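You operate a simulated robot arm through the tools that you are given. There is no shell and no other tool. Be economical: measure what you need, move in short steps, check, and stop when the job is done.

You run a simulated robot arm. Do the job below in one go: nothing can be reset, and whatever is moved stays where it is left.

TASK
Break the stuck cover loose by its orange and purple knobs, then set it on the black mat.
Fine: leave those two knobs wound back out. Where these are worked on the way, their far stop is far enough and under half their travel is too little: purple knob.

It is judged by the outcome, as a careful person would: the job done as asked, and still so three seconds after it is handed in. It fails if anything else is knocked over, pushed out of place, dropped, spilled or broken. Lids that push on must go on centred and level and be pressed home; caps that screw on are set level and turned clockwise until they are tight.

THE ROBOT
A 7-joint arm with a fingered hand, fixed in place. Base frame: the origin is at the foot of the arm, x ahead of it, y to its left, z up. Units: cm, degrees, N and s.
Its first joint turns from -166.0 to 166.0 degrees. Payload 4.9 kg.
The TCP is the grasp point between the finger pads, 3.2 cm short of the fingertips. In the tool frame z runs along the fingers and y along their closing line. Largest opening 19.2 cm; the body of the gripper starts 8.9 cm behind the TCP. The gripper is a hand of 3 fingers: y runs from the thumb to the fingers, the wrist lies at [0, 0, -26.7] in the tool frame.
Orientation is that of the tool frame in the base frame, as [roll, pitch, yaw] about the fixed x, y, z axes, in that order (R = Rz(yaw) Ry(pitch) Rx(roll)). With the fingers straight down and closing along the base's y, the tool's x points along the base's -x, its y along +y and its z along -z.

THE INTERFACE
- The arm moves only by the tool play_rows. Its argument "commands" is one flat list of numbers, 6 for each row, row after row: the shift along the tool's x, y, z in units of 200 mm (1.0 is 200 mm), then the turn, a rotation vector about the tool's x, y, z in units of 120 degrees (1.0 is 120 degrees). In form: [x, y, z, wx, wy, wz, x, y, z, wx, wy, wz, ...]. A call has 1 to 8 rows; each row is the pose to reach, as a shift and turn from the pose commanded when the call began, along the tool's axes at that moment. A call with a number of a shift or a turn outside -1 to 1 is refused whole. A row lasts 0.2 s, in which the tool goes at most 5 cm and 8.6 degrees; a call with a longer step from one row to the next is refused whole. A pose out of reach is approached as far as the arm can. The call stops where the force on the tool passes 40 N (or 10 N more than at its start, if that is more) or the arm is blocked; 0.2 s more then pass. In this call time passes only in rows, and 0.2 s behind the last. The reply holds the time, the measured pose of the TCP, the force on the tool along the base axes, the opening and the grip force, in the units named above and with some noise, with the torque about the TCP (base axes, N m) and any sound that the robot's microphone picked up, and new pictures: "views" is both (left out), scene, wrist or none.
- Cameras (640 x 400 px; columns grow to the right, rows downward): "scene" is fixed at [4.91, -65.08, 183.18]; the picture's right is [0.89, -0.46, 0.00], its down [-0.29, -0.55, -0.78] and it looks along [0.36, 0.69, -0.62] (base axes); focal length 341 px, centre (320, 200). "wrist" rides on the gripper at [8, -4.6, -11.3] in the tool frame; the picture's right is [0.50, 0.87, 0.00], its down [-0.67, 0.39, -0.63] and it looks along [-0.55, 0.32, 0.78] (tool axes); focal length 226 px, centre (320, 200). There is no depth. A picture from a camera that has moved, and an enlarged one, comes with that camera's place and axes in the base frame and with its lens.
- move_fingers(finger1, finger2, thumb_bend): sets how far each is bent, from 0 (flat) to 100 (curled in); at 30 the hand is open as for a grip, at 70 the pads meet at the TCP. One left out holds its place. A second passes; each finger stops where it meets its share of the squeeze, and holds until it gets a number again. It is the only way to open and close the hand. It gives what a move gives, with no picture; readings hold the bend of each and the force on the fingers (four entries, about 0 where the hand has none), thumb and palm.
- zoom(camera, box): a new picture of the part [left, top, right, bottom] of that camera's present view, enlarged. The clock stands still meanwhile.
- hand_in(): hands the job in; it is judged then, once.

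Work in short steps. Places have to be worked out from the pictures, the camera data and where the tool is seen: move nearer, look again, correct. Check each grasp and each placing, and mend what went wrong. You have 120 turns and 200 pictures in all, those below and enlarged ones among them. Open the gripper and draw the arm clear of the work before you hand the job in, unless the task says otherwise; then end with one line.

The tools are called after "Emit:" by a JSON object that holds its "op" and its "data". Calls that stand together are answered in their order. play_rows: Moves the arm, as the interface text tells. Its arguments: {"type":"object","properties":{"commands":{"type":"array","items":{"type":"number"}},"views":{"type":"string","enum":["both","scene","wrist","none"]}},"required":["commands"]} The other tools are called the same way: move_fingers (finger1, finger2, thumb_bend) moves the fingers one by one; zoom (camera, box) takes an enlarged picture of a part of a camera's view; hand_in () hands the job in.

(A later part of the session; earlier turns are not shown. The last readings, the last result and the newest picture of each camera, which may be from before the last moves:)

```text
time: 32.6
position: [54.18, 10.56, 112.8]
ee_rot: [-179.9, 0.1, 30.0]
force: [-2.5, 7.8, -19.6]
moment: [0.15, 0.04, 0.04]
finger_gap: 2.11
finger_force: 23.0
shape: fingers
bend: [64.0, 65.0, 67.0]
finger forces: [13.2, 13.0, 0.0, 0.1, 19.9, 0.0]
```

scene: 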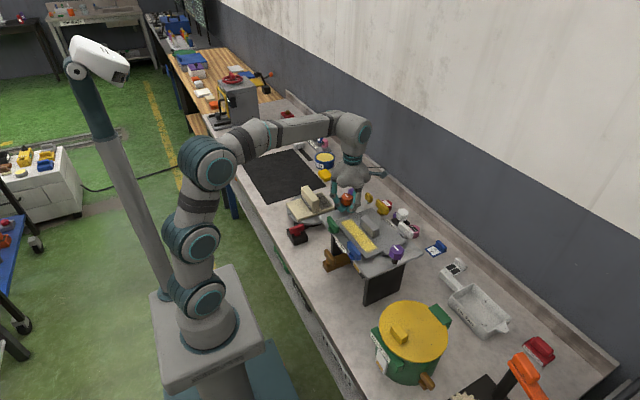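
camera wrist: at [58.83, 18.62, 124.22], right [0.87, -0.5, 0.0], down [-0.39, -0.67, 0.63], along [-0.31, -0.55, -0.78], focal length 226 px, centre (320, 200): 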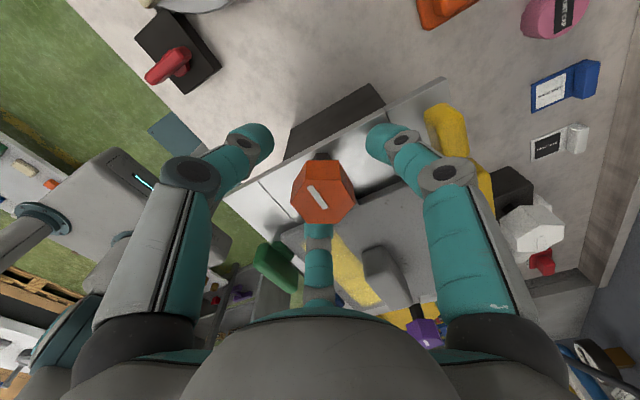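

Gripped firmly; I'll turn clockwise 34° and watch the torque.

Emit:
{"op": "play_rows", "data": {"commands": [0, 0, 0.003, 0, 0, 0.07, 0, 0, 0.006, 0, 0, 0.14, 0, 0, 0.008, 0, 0, 0.21, 0, 0, 0.01, 0, 0, 0.28], "views": "wrist"}}

```text
time: 33.6
position: [53.92, 10.6, 112.47]
ee_rot: [-179.9, 0.2, -3.6]
force: [-30.9, 10.8, -18.6]
moment: [0.16, 0.47, 1.23]
finger_gap: 1.68
finger_force: 33.1
shape: fingers
bend: [64.0, 66.0, 67.0]
finger forces: [13.8, 13.5, 0.0, 0.1, 39.0, 0.0]
camera wrist: at [62.3, 14.92, 123.82], right [0.44, -0.9, 0.0], down [-0.69, -0.34, 0.63], along [-0.57, -0.28, -0.77], focal length 226 px, centre (320, 200)
```

wrist: 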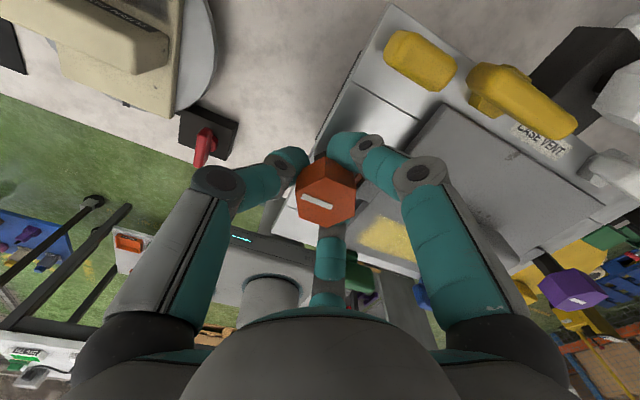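

The knob resists firmly at the same half turn (1.2 N·m, slipping in the hand), so half a turn is its stop. I'll release, lift and swing over to the cover's handle.

Emit:
{"op": "move_fingers", "data": {"finger1": 54, "finger2": 54, "thumb_bend": 54}}

Emit:
{"op": "play_rows", "data": {"commands": [0, 0, -0.2, 0, 0, 0, 0, 0, -0.4, 0, 0, 0, 0, 0, -0.45, 0, 0, -0.07, 0, 0, -0.45, 0, 0, -0.14, 0, 0, -0.45, 0, 0, -0.21, 0, 0, -0.45, 0, 0, -0.28, 0, 0, -0.45, 0, 0, -0.35, 0, 0, -0.45, 0, 0, -0.42], "views": "wrist"}}

Emit:
{"op": "zoom", "data": {"camera": "scene", "box": [335, 185, 415, 275]}}

```text
time: 34.6
position: [54.28, 10.54, 112.75]
ee_rot: [-179.9, -0.1, -3.7]
force: [0.1, 0.2, -0.9]
moment: [0.0, 0.0, 0.01]
finger_gap: 6.65
finger_force: 0.0
shape: fingers
bend: [54.0, 54.0, 54.0]
finger forces: [0.1, 0.0, 0.1, 0.0, 0.0, 0.0]
```

```text
time: 36.4
position: [54.36, 10.44, 121.8]
ee_rot: [-180.0, -0.2, 46.9]
force: [0.0, 0.0, -0.3]
moment: [-0.03, 0.02, -0.03]
finger_gap: 6.66
finger_force: 0.1
shape: fingers
bend: [54.0, 54.0, 54.0]
finger forces: [0.0, 0.0, 0.1, 0.0, 0.0, 0.0]
camera wrist: at [56.33, 19.65, 133.0], right [0.97, -0.23, 0.0], down [-0.18, -0.76, 0.63], along [-0.14, -0.61, -0.78], focal length 226 px, centre (320, 200)
```

wrist: 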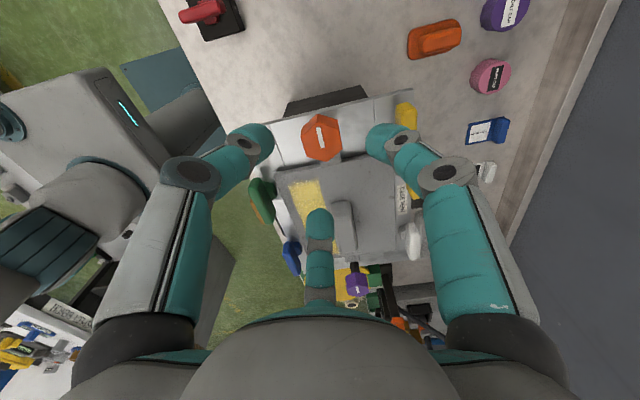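

```text
4.44 times, centred on (375, 230) of scene
camera zoom: at [4.91, -65.08, 183.18], right [0.89, -0.46, 0.0], down [-0.29, -0.55, -0.78], along [0.36, 0.69, -0.62], focal length 1517 px, centre (76, 67)
```

zoom: 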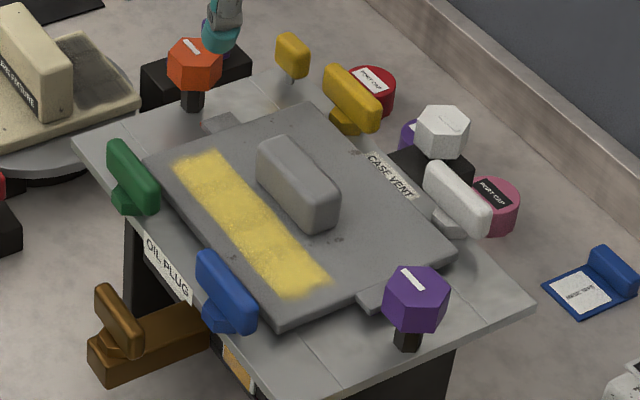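

Neither knob nor cover has visibly moved in height, so the knobs apparently just rotate and release. Now I'll move over the cover's handle with the hand closing along base x.

Emit:
{"op": "play_rows", "data": {"commands": [-0.081, 0.078, 0.01, 0, 0, -0.06, -0.162, 0.156, 0.02, 0, 0, -0.12, -0.244, 0.233, 0.03, 0, 0, -0.18, -0.325, 0.311, 0.04, 0, 0, -0.24, -0.406, 0.389, 0.05, 0, 0, -0.3, -0.488, 0.467, 0.06, 0, 0, -0.359], "views": "wrist"}}

Emit:
{"op": "zoom", "data": {"camera": "wrist", "box": [200, 40, 440, 200]}}

```text
time: 37.8
position: [54.35, -2.86, 120.59]
ee_rot: [180.0, -0.1, 90.0]
force: [-0.4, -0.6, 1.1]
moment: [0.04, 0.0, -0.03]
finger_gap: 6.69
finger_force: 0.0
shape: fingers
bend: [54.0, 54.0, 54.0]
finger forces: [0.0, 0.0, 0.1, 0.0, 0.1, 0.0]
camera wrist: at [49.68, 5.3, 131.86], right [0.87, 0.5, 0.0], down [0.39, -0.67, 0.63], along [0.32, -0.55, -0.78], focal length 226 px, centre (320, 200)
```

wrist: 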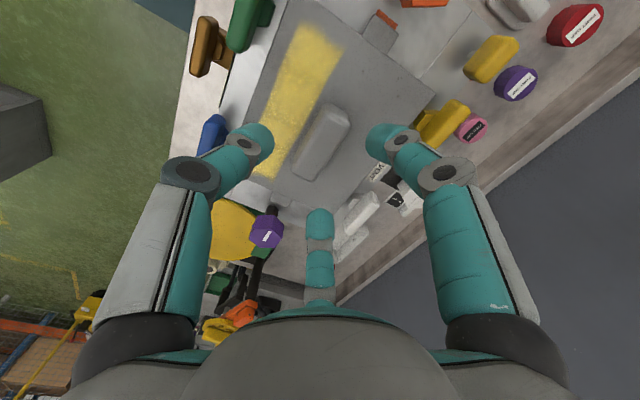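

```text
2.50 times, centred on (320, 120) of wrist
camera zoom: at [49.68, 5.3, 131.86], right [0.87, 0.5, 0.0], down [0.39, -0.67, 0.63], along [0.32, -0.55, -0.78], focal length 565 px, centre (320, 400)
```

zoom: 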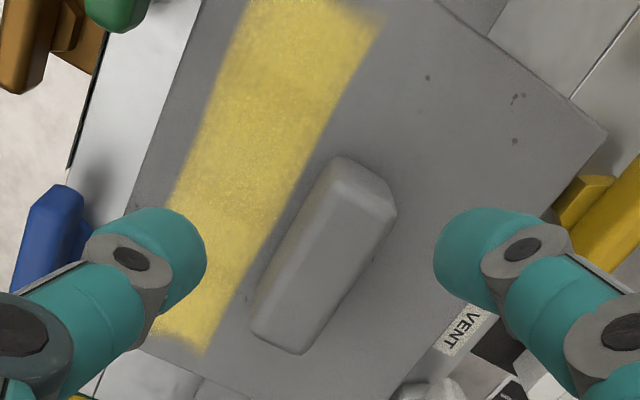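

The handle's centre is about (54.55, -3.07), lying along base y. I'll descend around it.

Emit:
{"op": "play_rows", "data": {"commands": [-0.01, 0.01, 0.13, 0, 0, 0, -0.01, 0.01, 0.26, 0, 0, 0, -0.01, 0.01, 0.36, 0, 0, 0, -0.01, 0.01, 0.4, 0, 0, 0], "views": "wrist"}}

```text
time: 38.9
position: [54.93, -3.22, 113.83]
ee_rot: [178.7, 0.1, 89.9]
force: [-0.1, 0.6, 8.6]
moment: [-0.01, 0.2, -0.02]
finger_gap: 6.73
finger_force: 4.3
shape: fingers
bend: [54.0, 54.0, 54.0]
finger forces: [2.0, 1.5, 0.1, 0.0, 5.3, 0.1]
stopped in row 4: the force on the tool passed its limit (the readings are from after the stop); the commanded pose is now the measured one
camera wrist: at [50.05, 4.9, 124.82], right [0.87, 0.5, 0.02], down [0.37, -0.67, 0.64], along [0.33, -0.55, -0.77], focal length 226 px, centre (320, 200)
```

wrist: 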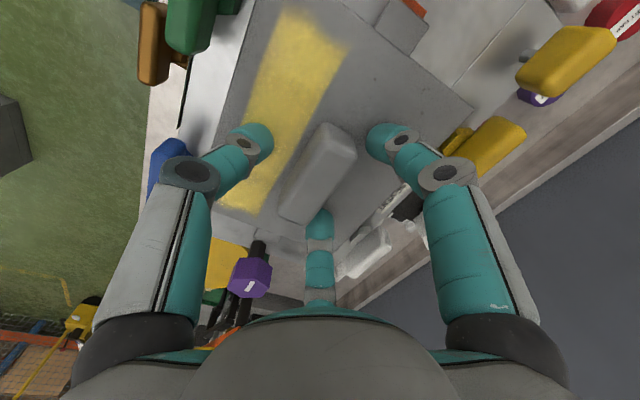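

The fingertips touch the cover top at TCP z 113.8. The three fingers sit 120° apart, so pinching across the handle works better with the hand turned 90°: two fingers on its long sides and the thumb at its end. I'll lift and turn.

Emit:
{"op": "play_rows", "data": {"commands": [0, 0, -0.1, 0.011, 0, 0, -0.037, -0.02, -0.15, 0.011, 0, -0.06, -0.037, -0.02, -0.15, 0, 0, -0.13, -0.037, -0.02, -0.15, 0, 0, -0.2, -0.037, -0.02, -0.15, 0, 0, -0.27, -0.037, -0.02, -0.15, 0, 0, -0.34, -0.037, -0.02, -0.15, 0, 0, -0.41, -0.037, -0.02, -0.15, 0, 0, -0.48], "views": "none"}}

```text
time: 40.7
position: [54.44, -3.86, 116.56]
ee_rot: [179.4, 1.0, 147.5]
force: [2.7, 4.3, 1.3]
moment: [0.19, -0.09, -0.22]
finger_gap: 7.35
finger_force: 2.5
shape: fingers
bend: [52.0, 54.0, 54.0]
finger forces: [4.2, 0.0, 0.0, 0.1, 0.0, 0.0]
```

Finger 1 brushes something, likely the handle, so I'll rise first and then finish the turn.

Emit:
{"op": "play_rows", "data": {"commands": [0, 0, -0.15, 0, 0, 0, 0, 0, -0.15, 0, 0, -0.07, 0, 0, -0.15, 0.005, 0.008, -0.14, 0, 0, -0.15, 0.005, 0.008, -0.21, 0, 0, -0.15, 0.005, 0.008, -0.272]}}

Emit:
{"op": "zoom", "data": {"camera": "scene", "box": [330, 170, 420, 270]}}

```text
time: 41.9
position: [54.54, -3.95, 119.68]
ee_rot: [-179.7, -0.1, -179.9]
force: [0.8, -0.1, -0.1]
moment: [0.01, 0.01, 0.0]
finger_gap: 6.75
finger_force: 0.1
shape: fingers
bend: [54.0, 54.0, 54.0]
finger forces: [0.1, 0.0, 0.1, 0.1, 0.0, 0.1]
camera wrist: at [46.43, -8.38, 130.8], right [-0.5, 0.86, 0.0], down [0.67, 0.39, 0.63], along [0.54, 0.31, -0.78], focal length 226 px, centre (320, 200)
```

scene: 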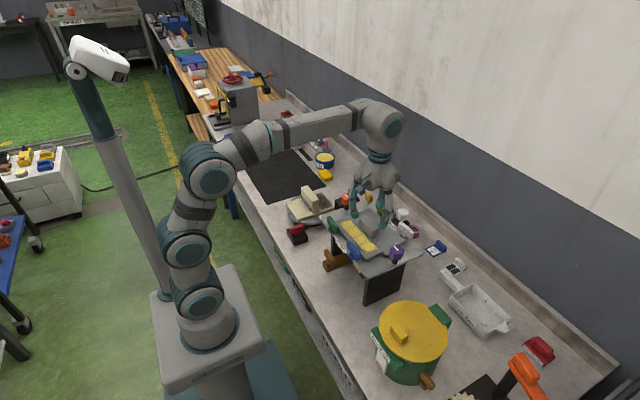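
wrist: 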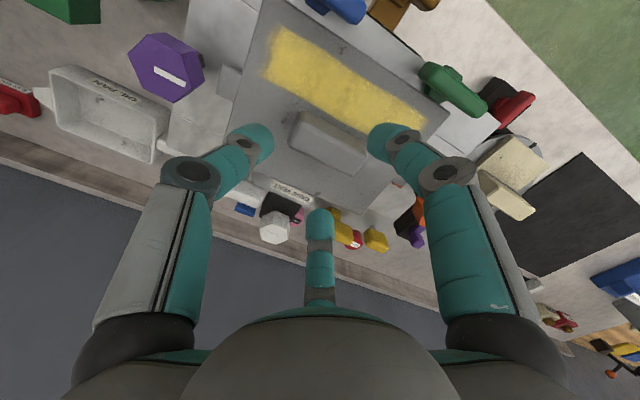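

```text
4.00 times, centred on (375, 220) of scene
camera zoom: at [4.91, -65.08, 183.18], right [0.89, -0.46, 0.0], down [-0.29, -0.55, -0.78], along [0.36, 0.69, -0.62], focal length 1365 px, centre (100, 120)
```

zoom: 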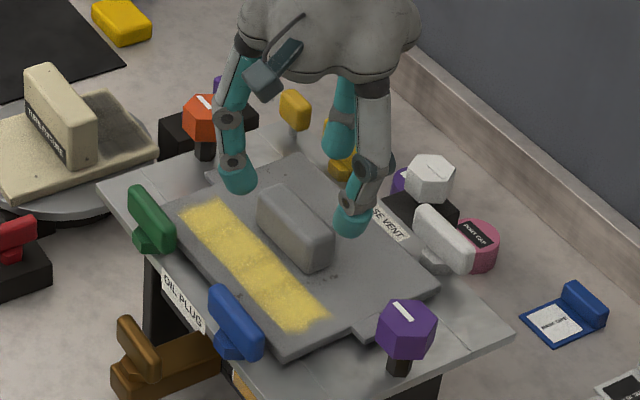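

The two fingers straddle the handle and the thumb is beyond its near end. I'll descend until just above the cover.

Emit:
{"op": "play_rows", "data": {"commands": [0, 0, 0.1, 0, 0, 0, 0, 0, 0.2, 0, 0, 0, 0, 0, 0.28, 0, 0, 0], "views": "wrist"}}

```text
time: 42.7
position: [54.4, -3.99, 113.8]
ee_rot: [-179.6, -0.2, -179.9]
force: [-0.8, 0.8, -0.2]
moment: [-0.04, -0.02, 0.0]
finger_gap: 6.76
finger_force: 0.0
shape: fingers
bend: [54.0, 54.0, 54.0]
finger forces: [0.1, 0.0, 0.0, 0.0, 0.0, 0.1]
camera wrist: at [46.32, -8.39, 125.11], right [-0.5, 0.87, 0.0], down [0.67, 0.39, 0.63], along [0.55, 0.31, -0.78], focal length 226 px, centre (320, 200)
```

wrist: 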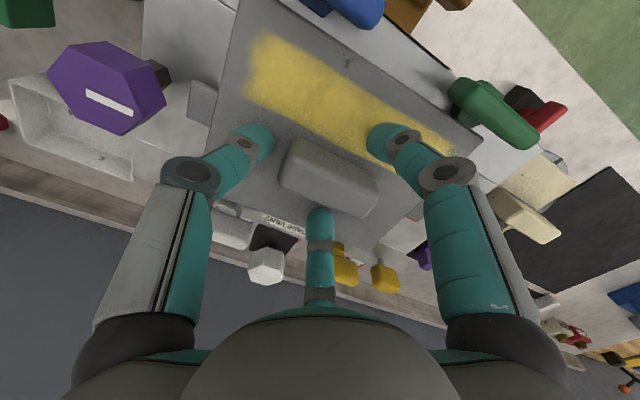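

Clear on all sides. I'll close part way, drop a little more, then squeeze.

Emit:
{"op": "move_fingers", "data": {"finger1": 60, "finger2": 60, "thumb_bend": 58}}

Emit:
{"op": "play_rows", "data": {"commands": [0, 0, 0.02, 0, 0, 0, 0, 0, 0.04, 0, 0, 0], "views": "none"}}

Emit:
{"op": "move_fingers", "data": {"finger1": 85, "finger2": 85, "thumb_bend": 75}}

Emit:
{"op": "zoom", "data": {"camera": "wrist", "box": [200, 60, 440, 240]}}

```text
time: 43.7
position: [54.4, -3.9, 113.81]
ee_rot: [-179.7, -0.1, -179.9]
force: [-0.2, 0.1, -0.4]
moment: [0.0, 0.01, -0.02]
finger_gap: 4.91
finger_force: 0.0
shape: fingers
bend: [60.0, 60.0, 57.0]
finger forces: [0.0, 0.0, 0.0, 0.1, 0.0, 0.0]
```

```text
time: 44.3
position: [54.41, -4.15, 113.5]
ee_rot: [-179.6, 0.4, -179.8]
force: [-4.8, -0.4, 27.2]
moment: [-0.63, 0.47, -0.12]
finger_gap: 4.84
finger_force: 13.9
shape: fingers
bend: [60.0, 60.0, 57.0]
finger forces: [9.0, 0.7, 0.0, 0.0, 17.7, 0.1]
```

```text
time: 45.3
position: [54.43, -4.17, 113.21]
ee_rot: [-179.7, 0.1, -179.8]
force: [2.9, -8.8, 36.6]
moment: [-0.65, 0.2, 0.11]
finger_gap: 3.68
finger_force: 40.3
shape: fingers
bend: [61.0, 65.0, 64.0]
finger forces: [25.4, 12.9, 0.1, 0.0, 41.5, 0.1]
```

```text
2.22 times, centred on (320, 150) of wrist
camera zoom: at [46.34, -8.48, 124.48], right [-0.5, 0.87, -0.01], down [0.67, 0.39, 0.63], along [0.55, 0.31, -0.78], focal length 502 px, centre (320, 311)
```

zoom: 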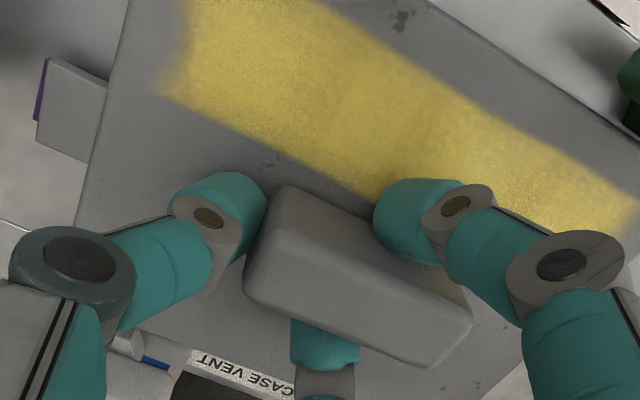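

The handle is held with the fingers on both long sides and the thumb at the end, pressing down a bit. I'll ease off and lift about 1.5 cm slowly.

Emit:
{"op": "play_rows", "data": {"commands": [0, 0, -0.02, 0, 0, 0, 0, 0, -0.04, 0, 0, 0, 0, 0, -0.06, 0, 0, 0, 0, 0, -0.08, 0, 0, 0, 0, 0, -0.1, 0, 0, 0], "views": "both"}}

Emit:
{"op": "zoom", "data": {"camera": "scene", "box": [330, 170, 420, 270]}}

```text
time: 46.5
position: [54.36, -4.03, 115.04]
ee_rot: [-179.7, -0.2, -180.0]
force: [-0.8, -10.1, -6.1]
moment: [-0.64, 0.03, -0.02]
finger_gap: 3.11
finger_force: 23.6
shape: fingers
bend: [62.0, 65.0, 65.0]
finger forces: [8.5, 8.8, 0.0, 0.0, 29.3, 0.0]
camera wrist: at [46.34, -8.43, 126.3], right [-0.5, 0.87, 0.0], down [0.67, 0.39, 0.63], along [0.54, 0.31, -0.78], focal length 226 px, centre (320, 200)
```

scene: 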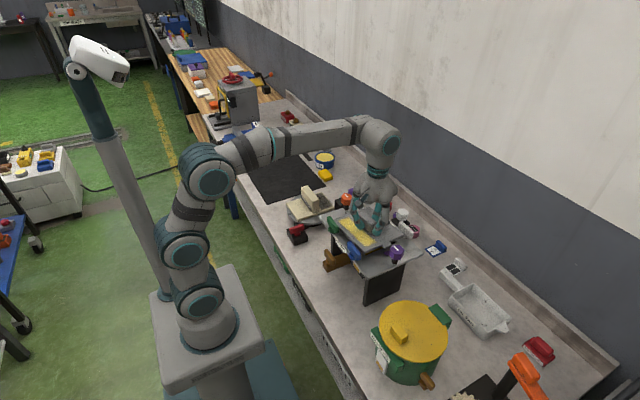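
wrist: 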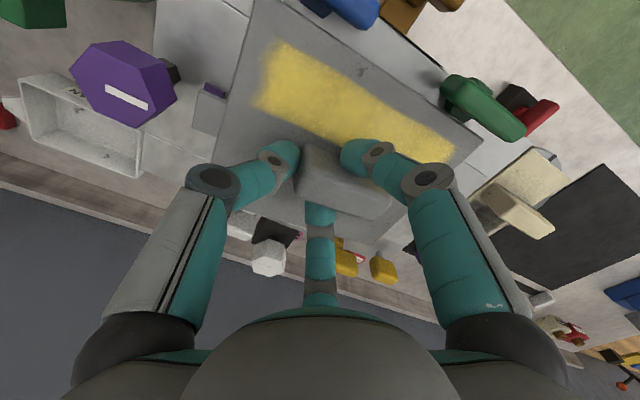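

```text
4.00 times, centred on (375, 220) of scene
camera zoom: at [4.91, -65.08, 183.18], right [0.89, -0.46, 0.0], down [-0.29, -0.55, -0.78], along [0.36, 0.69, -0.62], focal length 1365 px, centre (100, 120)
```

zoom: 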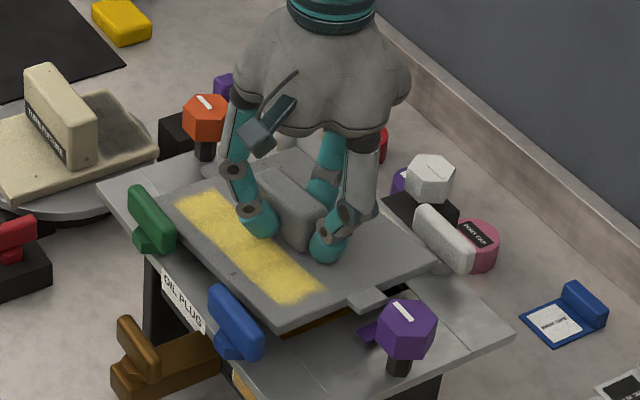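

The cover has come free and rises with the hand (about 6 N load). I'll lift it higher and check it's level and secure.

Emit:
{"op": "play_rows", "data": {"commands": [0, 0, -0.07, 0, 0, 0, 0, 0, -0.14, 0, 0, 0, 0, 0, -0.21, 0, 0, 0, 0, 0, -0.28, 0, 0, 0, 0, 0, -0.35, 0, 0, 0, 0, 0, -0.42, 0, 0, 0, 0, 0, -0.49, 0, 0, 0, 0, 0, -0.56, 0, 0, 0], "views": "both"}}

Emit:
{"op": "zoom", "data": {"camera": "scene", "box": [320, 140, 440, 270]}}

```text
time: 48.3
position: [54.55, -3.8, 126.3]
ee_rot: [-179.7, 0.0, -179.9]
force: [-0.1, -0.6, -5.2]
moment: [-0.14, 0.01, 0.03]
finger_gap: 2.56
finger_force: 18.3
shape: fingers
bend: [62.0, 65.0, 67.0]
finger forces: [10.1, 11.1, 0.1, 0.1, 15.8, 0.0]
camera wrist: at [46.48, -8.2, 137.62], right [-0.5, 0.87, 0.0], down [0.67, 0.39, 0.63], along [0.55, 0.31, -0.78], focal length 226 px, centre (320, 200)
```

scene: 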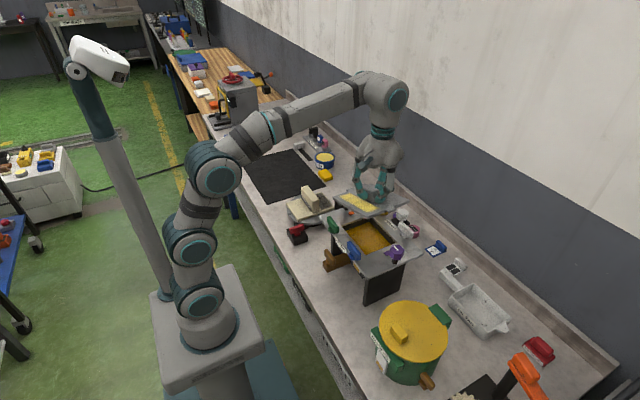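
wrist: 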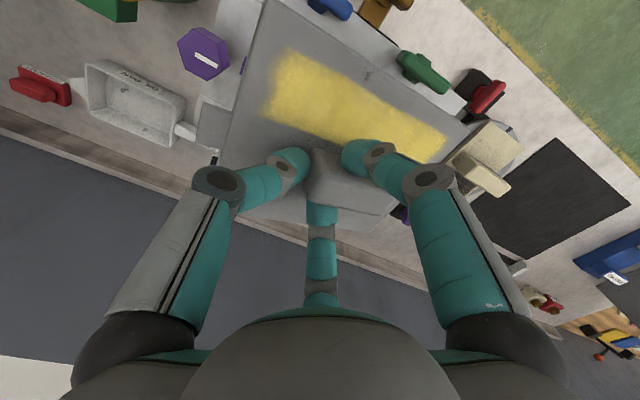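

```text
3.08 times, centred on (380, 205) of scene
camera zoom: at [4.91, -65.08, 183.18], right [0.89, -0.46, 0.0], down [-0.29, -0.55, -0.78], along [0.36, 0.69, -0.62], focal length 1050 px, centre (135, 185)
```

zoom: 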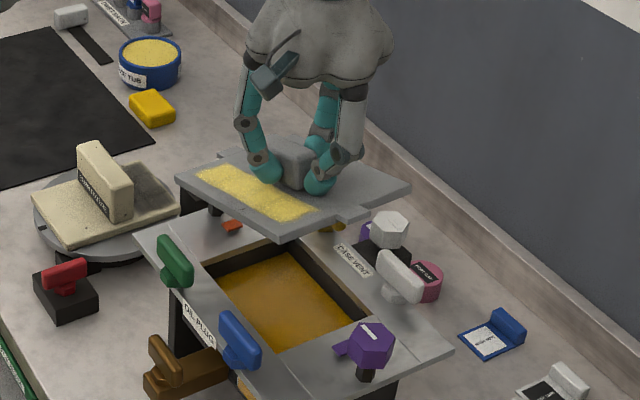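

The cover is held securely and hangs level, with the oil case open beneath. The mat triangulates to about x 38–68, y 50–88 on the bench at z≈88. I'll carry the cover there in gentle steps.

Emit:
{"op": "play_rows", "data": {"commands": [0.02, 0.12, 0, 0, 0, 0, 0.04, 0.26, 0, 0, 0, 0, 0.06, 0.4, 0, 0, 0, 0, 0.08, 0.54, 0, 0, 0, 0, 0.1, 0.68, 0, 0, 0, 0, 0.12, 0.82, 0, 0, 0, 0, 0.14, 0.92, 0, 0, 0, 0, 0.15, 0.98, 0, 0, 0, 0], "views": "none"}}

Emit:
{"op": "play_rows", "data": {"commands": [0.02, 0.1, 0, 0, 0, 0, 0.04, 0.24, 0, 0, 0, 0, 0.06, 0.38, 0, 0, 0, 0, 0.1, 0.52, 0, 0, 0, 0, 0.14, 0.66, 0, 0, 0, 0, 0.17, 0.8, 0, 0, 0, 0, 0.2, 0.92, 0, 0, 0, 0, 0.22, 0.98, 0, 0, 0, 0], "views": "both"}}

```text
time: 50.1
position: [51.41, 15.66, 126.14]
ee_rot: [-179.7, -0.1, -179.8]
force: [0.5, -0.1, -5.7]
moment: [-0.09, -0.04, 0.0]
finger_gap: 2.55
finger_force: 17.4
shape: fingers
bend: [62.0, 65.0, 68.0]
finger forces: [10.1, 10.9, 0.0, 0.0, 15.1, 0.0]
```

```text
time: 51.9
position: [47.04, 35.32, 126.13]
ee_rot: [-179.7, -0.1, -179.8]
force: [0.3, 0.3, -5.3]
moment: [-0.11, 0.01, -0.03]
finger_gap: 2.54
finger_force: 18.1
shape: fingers
bend: [62.0, 65.0, 68.0]
finger forces: [10.1, 10.9, 0.0, 0.1, 14.5, 0.0]
camera wrist: at [39.07, 30.84, 137.33], right [-0.5, 0.87, 0.0], down [0.67, 0.39, 0.63], along [0.55, 0.31, -0.78], focal length 226 px, centre (320, 200)
```

scene: 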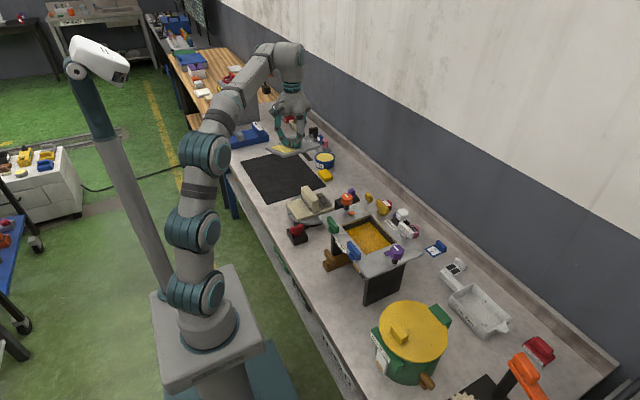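
wrist: 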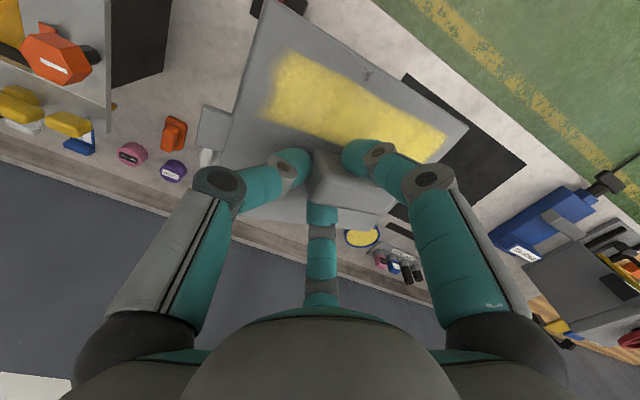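

The mat's edges agree at x 38–68, y 49–88, z≈88. I'll head for about TCP (45.8, 60), descending gradually.

Emit:
{"op": "play_rows", "data": {"commands": [0.01, 0.1, 0.0, 0, 0, 0, 0.02, 0.24, 0.05, 0, 0, 0, 0.03, 0.38, 0.12, 0, 0, 0, 0.04, 0.52, 0.2, 0, 0, 0, 0.05, 0.66, 0.3, 0, 0, 0, 0.06, 0.8, 0.4, 0, 0, 0, 0.06, 0.92, 0.48, 0, 0, 0, 0.06, 0.99, 0.5, 0, 0, 0], "views": "both"}}

```text
time: 53.7
position: [45.55, 55.03, 115.94]
ee_rot: [-179.7, -0.2, -179.9]
force: [-0.1, 1.0, -4.8]
moment: [-0.09, -0.04, 0.01]
finger_gap: 2.45
finger_force: 17.1
shape: fingers
bend: [62.0, 65.0, 68.0]
finger forces: [9.8, 10.7, 0.0, 0.0, 14.2, 0.0]
camera wrist: at [37.67, 50.65, 127.26], right [-0.5, 0.87, 0.0], down [0.67, 0.39, 0.63], along [0.55, 0.31, -0.78], focal length 226 px, centre (320, 200)
```

scene: 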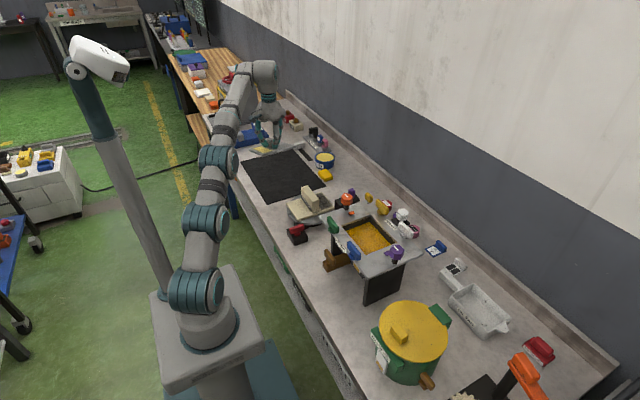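
wrist: 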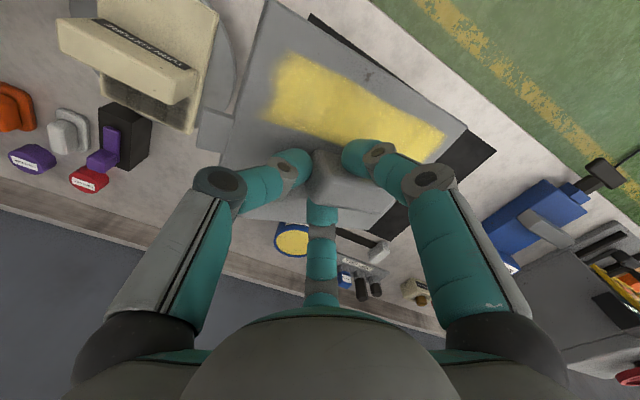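

The mat's corners check out again: A at (38.4, 49.2), B at (37.9, 88.9). I'll go 5 cm further out and descend to z≈101.

Emit:
{"op": "play_rows", "data": {"commands": [-0.005, 0.08, 0.02, 0, 0, 0, -0.01, 0.18, 0.08, 0, 0, 0, -0.01, 0.25, 0.18, 0, 0, 0, -0.01, 0.27, 0.3, 0, 0, 0, -0.01, 0.27, 0.43, 0, 0, 0, -0.01, 0.27, 0.56, 0, 0, 0, -0.01, 0.27, 0.68, 0, 0, 0, -0.01, 0.27, 0.75, 0, 0, 0], "views": "both"}}

Emit:
{"op": "zoom", "data": {"camera": "scene", "box": [220, 100, 350, 220]}}

```text
time: 55.3
position: [46.33, 60.15, 104.05]
ee_rot: [179.5, 0.9, 179.9]
force: [-1.3, -7.4, 9.6]
moment: [-0.17, 0.01, 0.01]
finger_gap: 1.25
finger_force: 19.0
shape: fingers
bend: [63.0, 67.0, 75.0]
finger forces: [11.4, 10.2, 0.0, 0.0, 15.8, 0.1]
out of reach, approached as far as the arm can: row 2, 3, 4
stopped in row 8: the force on the tool passed its limit (the readings are from after the stop); the commanded pose is now the measured one
camera wrist: at [38.13, 55.64, 115.23], right [-0.5, 0.87, 0.0], down [0.66, 0.38, 0.64], along [0.56, 0.32, -0.76], focal length 226 px, centre (320, 200)
```

scene: 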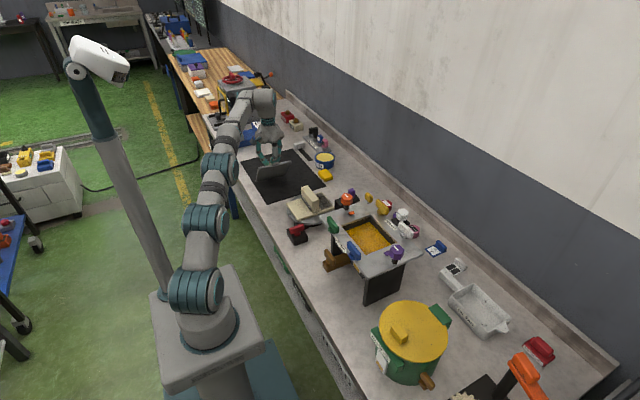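
wrist: 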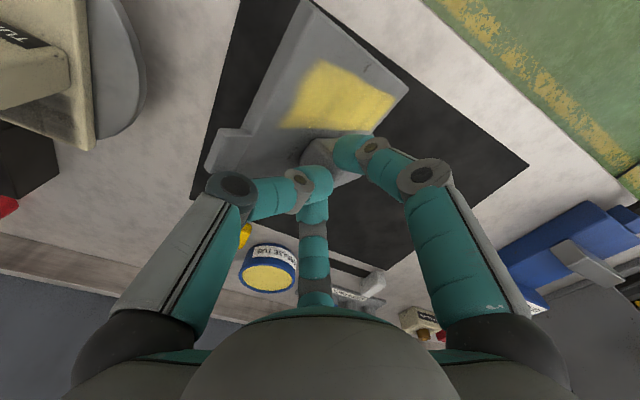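

```text
3.33 times, centred on (285, 160) of scene
camera zoom: at [4.91, -65.08, 183.18], right [0.89, -0.46, 0.0], down [-0.29, -0.55, -0.78], along [0.36, 0.69, -0.62], focal length 1138 px, centre (437, 333)
```

zoom: 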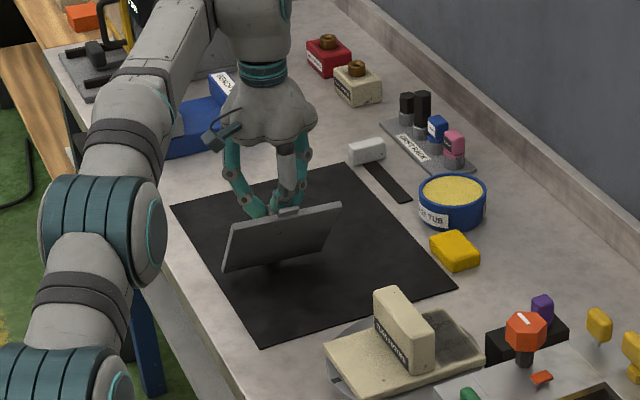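

The cover pivoted in the grip: its far (+y) end hangs down and touches the mat. I'll look closely before acting.

Emit:
{"op": "zoom", "data": {"camera": "wrist", "box": [180, 20, 440, 240]}}

Emit:
{"op": "zoom", "data": {"camera": "scene", "box": [255, 125, 315, 185]}}

```text
1.82 times, centred on (310, 130) of wrist
camera zoom: at [38.13, 55.64, 115.23], right [-0.5, 0.87, 0.0], down [0.66, 0.38, 0.64], along [0.56, 0.32, -0.76], focal length 411 px, centre (338, 327)
```

zoom: 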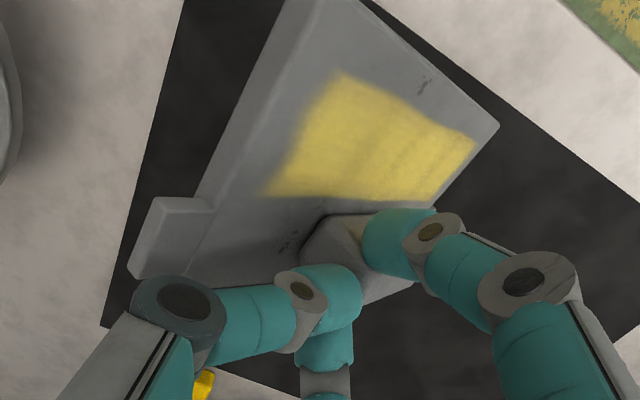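

```text
6.67 times, centred on (285, 155) of scene
camera zoom: at [4.91, -65.08, 183.18], right [0.89, -0.46, 0.0], down [-0.29, -0.55, -0.78], along [0.36, 0.69, -0.62], focal length 2275 px, centre (553, 500)
```

zoom: 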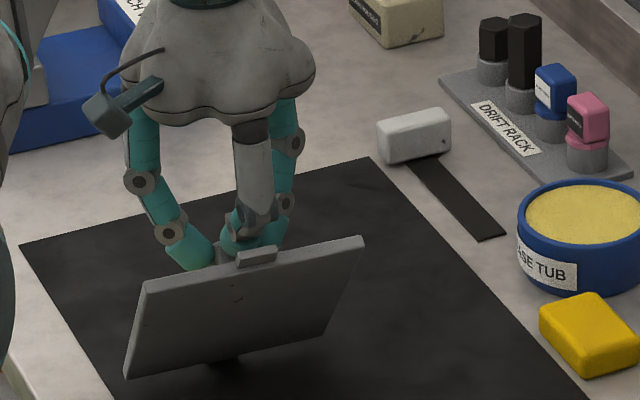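

The +y ear rests on the mat at about (46.3, 66.7) with the cover tilted about 55°. I'll lift slightly, shift a few cm further on (+y), then lay it down by hinging about that ear.

Emit:
{"op": "play_rows", "data": {"commands": [0, 0, -0.04, 0, 0, 0, 0.01, 0.05, -0.05, 0, 0, 0, 0.03, 0.1, -0.05, 0, 0, 0, 0.04, 0.15, -0.05, 0, 0, 0], "views": "wrist"}}

Emit:
{"op": "zoom", "data": {"camera": "scene", "box": [245, 115, 315, 185]}}

```text
time: 56.3
position: [45.57, 62.22, 104.89]
ee_rot: [179.6, 0.8, 179.8]
force: [-1.1, 0.2, -5.2]
moment: [0.0, -0.02, -0.02]
finger_gap: 1.27
finger_force: 11.6
shape: fingers
bend: [63.0, 67.0, 75.0]
finger forces: [10.2, 10.0, 0.0, 0.1, 2.6, 0.0]
out of reach, approached as far as the arm can: row 4
camera wrist: at [37.41, 57.7, 116.06], right [-0.5, 0.87, 0.0], down [0.66, 0.38, 0.64], along [0.56, 0.32, -0.77], focal length 226 px, centre (320, 200)
```

wrist: 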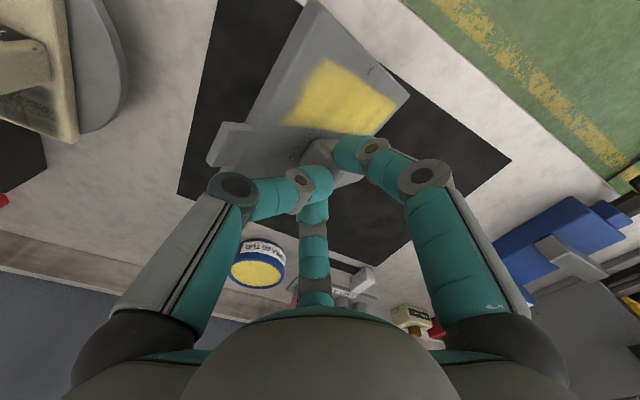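

```text
5.71 times, centred on (280, 150) of scene
camera zoom: at [4.91, -65.08, 183.18], right [0.89, -0.46, 0.0], down [-0.29, -0.55, -0.78], along [0.36, 0.69, -0.62], focal length 1950 px, centre (549, 486)
```

zoom: 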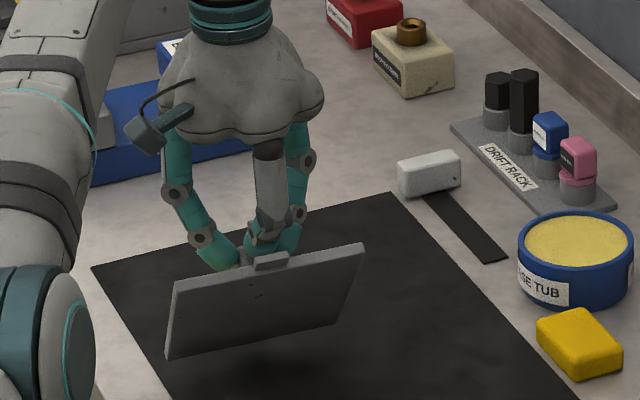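

The cover hangs clear, still tilted. I'll lower it until the ear touches, then arc the hand down and back (-y) so that it lies down about that ear.

Emit:
{"op": "play_rows", "data": {"commands": [0, 0, 0.045, 0, 0, 0, 0, -0.08, 0.085, 0, 0.004, 0, 0, -0.155, 0.1325, 0, 0.007, 0, 0, -0.22, 0.1925, 0, 0.007, 0, 0, -0.27, 0.2525, 0, 0.007, 0], "views": "wrist"}}

Emit:
{"op": "zoom", "data": {"camera": "scene", "box": [245, 115, 315, 185]}}

```text
time: 57.5
position: [45.68, 56.78, 99.77]
ee_rot: [179.7, -0.1, 179.9]
force: [0.0, -2.0, -2.0]
moment: [0.02, 0.02, 0.03]
finger_gap: 1.26
finger_force: 12.3
shape: fingers
bend: [63.0, 67.0, 75.0]
finger forces: [10.2, 10.4, 0.1, 0.0, 3.7, 0.0]
camera wrist: at [37.6, 52.29, 110.95], right [-0.5, 0.87, 0.01], down [0.67, 0.38, 0.63], along [0.55, 0.32, -0.77], focal length 226 px, centre (320, 200)
```

wrist: 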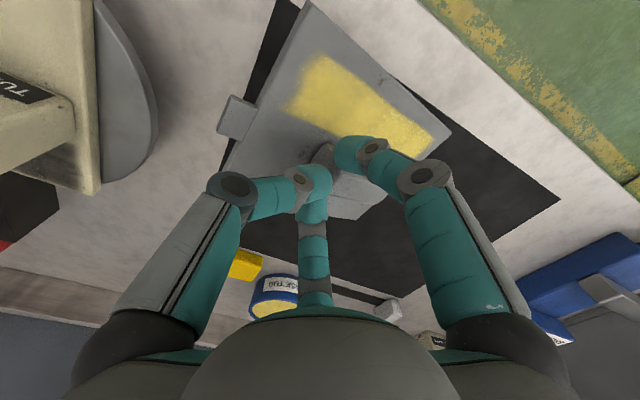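

```text
5.71 times, centred on (280, 150) of scene
camera zoom: at [4.91, -65.08, 183.18], right [0.89, -0.46, 0.0], down [-0.29, -0.55, -0.78], along [0.36, 0.69, -0.62], focal length 1950 px, centre (549, 486)
```

zoom: 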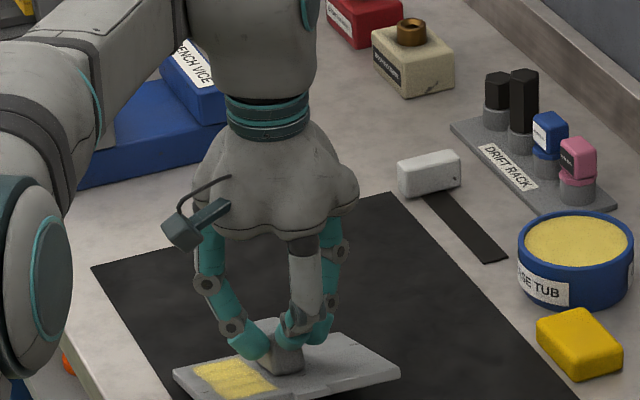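

It's laying down nicely, with about 25° of tilt left. Now I'll lower straight down while easing +y so that the ear slides further onto the mat.

Emit:
{"op": "play_rows", "data": {"commands": [0, 0.01, 0.05, 0, 0, 0, 0, 0.02, 0.1, 0, 0, 0, 0, 0.04, 0.15, 0, 0, 0, 0, 0.06, 0.19, 0, 0, 0, 0, 0.08, 0.22, 0, 0, 0], "views": "wrist"}}

Emit:
{"op": "zoom", "data": {"camera": "scene", "box": [245, 135, 315, 205]}}

```text
time: 58.7
position: [45.69, 58.39, 95.3]
ee_rot: [179.5, 0.0, -180.0]
force: [-0.1, -1.6, -1.9]
moment: [-0.03, 0.01, 0.06]
finger_gap: 1.29
finger_force: 11.9
shape: fingers
bend: [63.0, 67.0, 74.0]
finger forces: [10.8, 10.0, 0.0, 0.0, 3.7, 0.0]
camera wrist: at [37.68, 53.96, 106.6], right [-0.5, 0.87, 0.01], down [0.67, 0.38, 0.63], along [0.55, 0.32, -0.77], focal length 226 px, centre (320, 200)
```

wrist: 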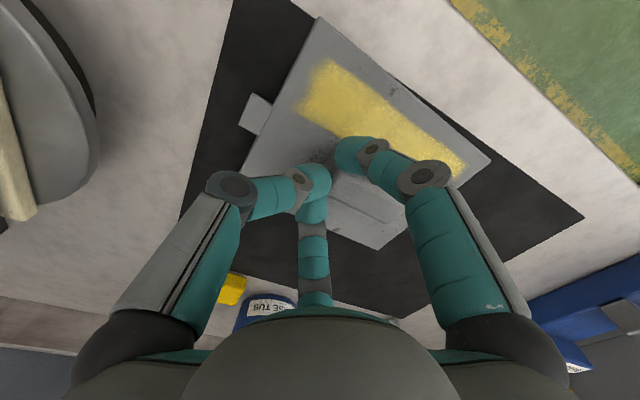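

```text
5.71 times, centred on (280, 170) of scene
camera zoom: at [4.91, -65.08, 183.18], right [0.89, -0.46, 0.0], down [-0.29, -0.55, -0.78], along [0.36, 0.69, -0.62], focal length 1950 px, centre (549, 371)
```

zoom: 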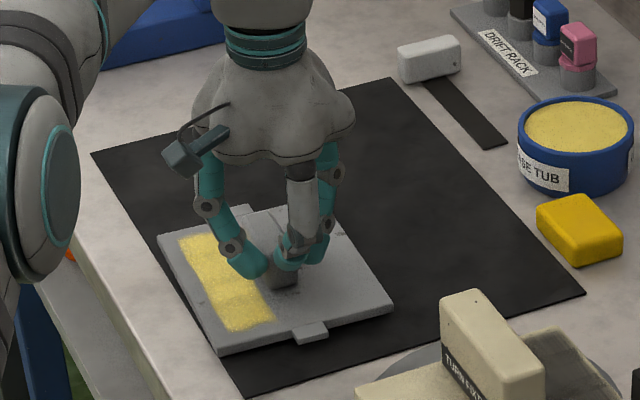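

Nearly flat and on the mat, but its -x side is close to the mat edge. I'll draw it +x 2 cm and +y 1.5 cm, then lower to full contact.

Emit:
{"op": "play_rows", "data": {"commands": [-0.03, 0.02, 0, 0, 0, 0, -0.06, 0.04, 0, 0, 0, 0, -0.11, 0.07, 0, 0, 0, 0, -0.11, 0.07, 0.02, 0, 0, 0, -0.11, 0.07, 0.04, 0, 0, 0, -0.11, 0.07, 0.05, 0, 0, 0], "views": "wrist"}}

Emit:
{"op": "zoom", "data": {"camera": "scene", "box": [245, 135, 315, 205]}}

```text
time: 60.1
position: [48.03, 59.81, 94.84]
ee_rot: [179.4, 0.1, 180.0]
force: [-5.7, -5.0, 11.4]
moment: [0.02, 0.22, 0.04]
finger_gap: 1.29
finger_force: 15.9
shape: fingers
bend: [63.0, 67.0, 75.0]
finger forces: [13.7, 9.5, 0.0, 0.1, 8.1, 0.1]
camera wrist: at [39.94, 55.33, 106.03], right [-0.5, 0.87, 0.01], down [0.67, 0.38, 0.64], along [0.55, 0.32, -0.77], focal length 226 px, centre (320, 200)
```

wrist: 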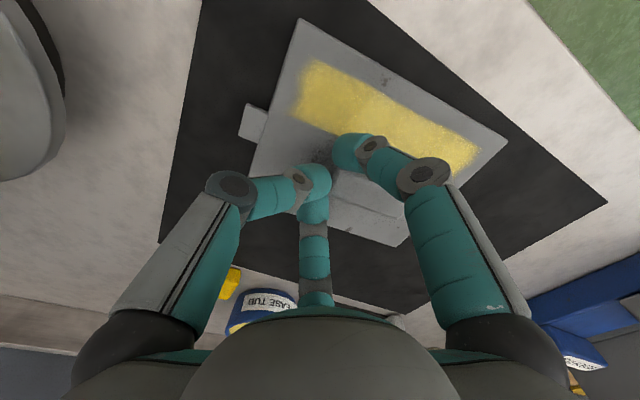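

```text
5.71 times, centred on (280, 170) of scene
camera zoom: at [4.91, -65.08, 183.18], right [0.89, -0.46, 0.0], down [-0.29, -0.55, -0.78], along [0.36, 0.69, -0.62], focal length 1950 px, centre (549, 371)
```

zoom: 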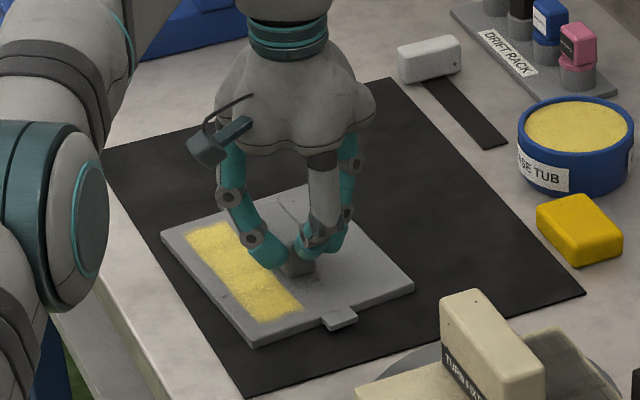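

It's flat, well inside the mat and touching down with 11 N. I'll open the hand and lift straight up.

Emit:
{"op": "move_fingers", "data": {"finger1": 52, "finger2": 52, "thumb_bend": 50}}

Emit:
{"op": "play_rows", "data": {"commands": [0, 0, -0.06, 0, 0, 0, 0, 0, -0.2, 0, 0, 0, 0, 0, -0.4, 0, 0, 0, 0, 0, -0.6, 0, 0, 0], "views": "wrist"}}

Emit:
{"op": "zoom", "data": {"camera": "scene", "box": [245, 135, 315, 205]}}

```text
time: 61.1
position: [48.03, 59.88, 94.55]
ee_rot: [179.6, 0.0, 179.9]
force: [-0.1, 0.1, 0.6]
moment: [0.0, 0.0, -0.03]
finger_gap: 7.94
finger_force: 0.0
shape: fingers
bend: [52.0, 52.0, 50.0]
finger forces: [0.0, 0.0, 0.0, 0.0, 0.0, 0.1]
```

```text
time: 62.1
position: [47.75, 59.78, 105.26]
ee_rot: [-179.4, -0.8, 180.0]
force: [0.0, 1.0, -13.1]
moment: [-0.15, 0.1, -0.02]
finger_gap: 7.99
finger_force: 0.2
shape: fingers
bend: [52.0, 52.0, 50.0]
finger forces: [0.0, 0.0, 0.0, 0.1, 0.1, 0.0]
camera wrist: at [39.86, 55.46, 116.68], right [-0.5, 0.87, 0.0], down [0.68, 0.39, 0.62], along [0.54, 0.31, -0.79], focal length 226 px, centre (320, 200)
```

wrist: 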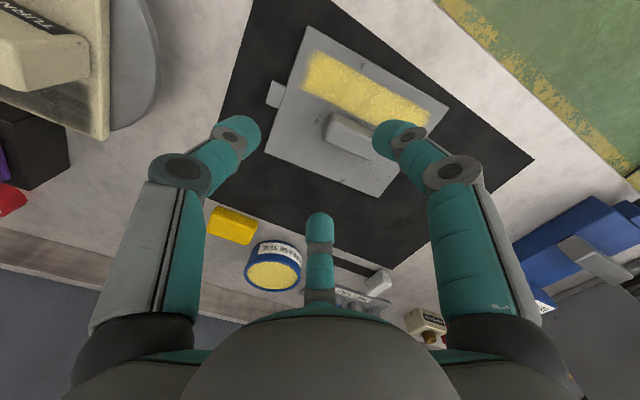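

```text
5.71 times, centred on (280, 170) of scene
camera zoom: at [4.91, -65.08, 183.18], right [0.89, -0.46, 0.0], down [-0.29, -0.55, -0.78], along [0.36, 0.69, -0.62], focal length 1950 px, centre (549, 371)
```

zoom: 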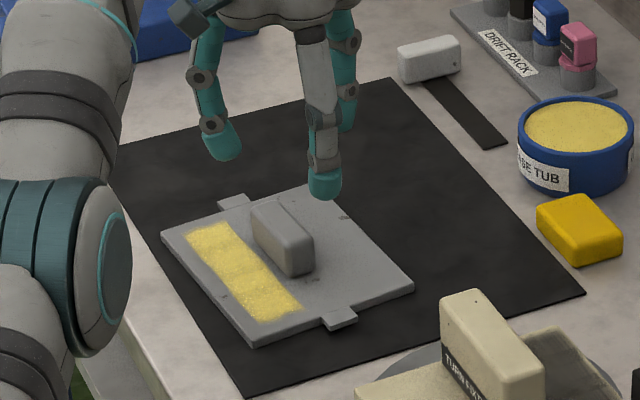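

The cover lies flat on the mat. I'll also wind the two knobs back to where they began, so I retract and swing back towards orange while turning the wrist.

Emit:
{"op": "play_rows", "data": {"commands": [-0.005, -0.1, -0.05, 0, 0, 0.07, -0.01, -0.22, -0.12, 0, 0, 0.14, -0.02, -0.34, -0.2, 0, 0, 0.21, -0.03, -0.46, -0.3, 0, 0, 0.28, -0.04, -0.58, -0.4, 0, 0, 0.35, -0.05, -0.7, -0.5, 0, 0, 0.42, -0.06, -0.82, -0.6, 0, 0, 0.49, -0.075, -0.95, -0.65, 0, 0, 0.56], "views": "scene"}}

```text
time: 63.9
position: [49.61, 40.71, 118.93]
ee_rot: [-179.7, -0.3, 112.6]
force: [0.6, 1.0, -3.0]
moment: [-0.13, 0.06, 0.01]
finger_gap: 8.01
finger_force: 0.0
shape: fingers
bend: [52.0, 52.0, 50.0]
finger forces: [0.0, 0.0, 0.0, 0.0, 0.1, 0.1]
out of reach, approached as far as the arm can: row 2, 3, 4, 5
```

scene: 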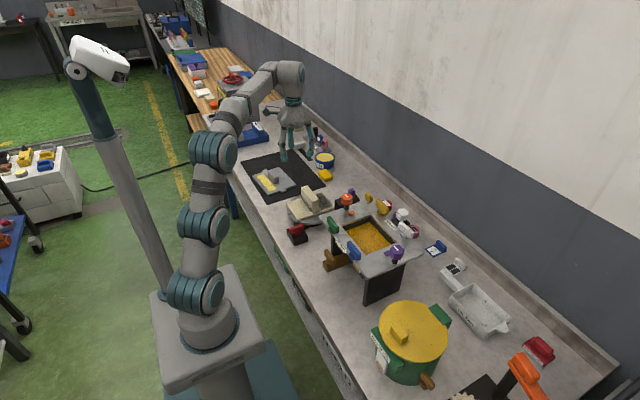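

Emit:
{"op": "play_rows", "data": {"commands": [-0.09, -0.02, -0.02, 0, 0, 0.07, -0.18, -0.043, -0.04, 0, 0, 0.14, -0.27, -0.065, -0.06, 0, 0, 0.21, -0.37, -0.087, -0.08, 0, 0, 0.28, -0.46, -0.108, -0.1, 0, 0, 0.35, -0.55, -0.13, -0.12, 0, 0, 0.42, -0.65, -0.152, -0.14, 0, 0, 0.49, -0.74, -0.173, -0.15, 0, 0, 0.56], "views": "none"}}

```text
time: 65.7
position: [52.02, 25.69, 122.26]
ee_rot: [-179.7, -0.2, 45.4]
force: [-0.9, -0.4, 0.2]
moment: [0.0, 0.0, 0.04]
finger_gap: 8.01
finger_force: 0.1
shape: fingers
bend: [52.0, 52.0, 50.0]
finger forces: [0.1, 0.0, 0.1, 0.0, 0.0, 0.0]
```

Emit:
{"op": "play_rows", "data": {"commands": [-0.09, 0.12, 0, 0, 0, 0.04, -0.18, 0.245, 0, 0, 0, 0.08, -0.27, 0.37, 0, 0, 0, 0.1, -0.37, 0.49, 0, 0, 0, 0.128, -0.457, 0.614, 0, -0.002, -0.002, 0.128], "views": "wrist"}}

Emit:
{"op": "zoom", "data": {"camera": "wrist", "box": [240, 80, 400, 200]}}

```text
time: 66.9
position: [54.31, 10.63, 121.93]
ee_rot: [-180.0, 0.1, 30.2]
force: [-0.4, -0.3, -0.5]
moment: [0.02, 0.02, -0.01]
finger_gap: 7.96
finger_force: 0.0
shape: fingers
bend: [52.0, 52.0, 50.0]
finger forces: [0.1, 0.1, 0.0, 0.0, 0.0, 0.0]
camera wrist: at [58.8, 18.58, 133.18], right [0.87, -0.5, 0.0], down [-0.38, -0.67, 0.63], along [-0.32, -0.55, -0.78], focal length 226 px, centre (320, 200)
```

wrist: 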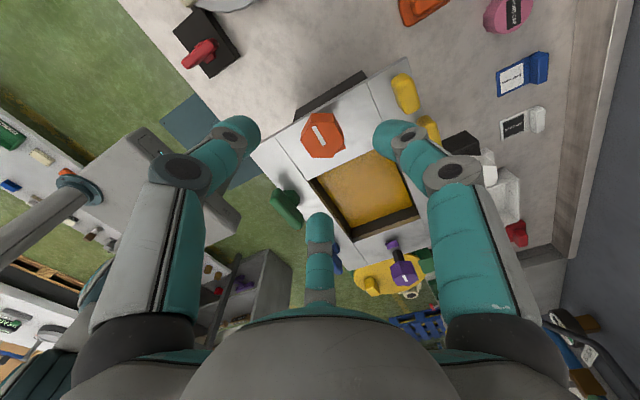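

```text
3.33 times, centred on (320, 140) of wrist
camera zoom: at [58.8, 18.58, 133.18], right [0.87, -0.5, 0.0], down [-0.38, -0.67, 0.63], along [-0.32, -0.55, -0.78], focal length 754 px, centre (320, 400)
```

zoom: 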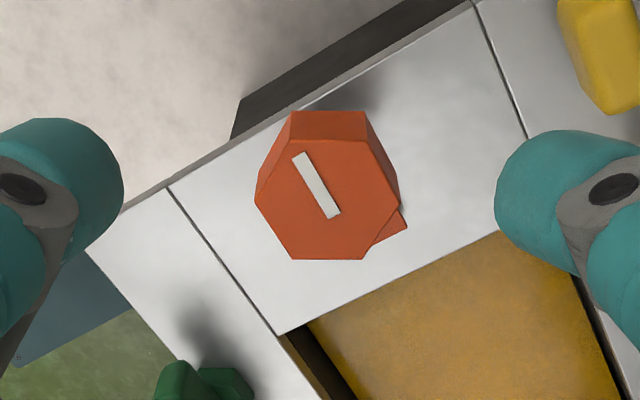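

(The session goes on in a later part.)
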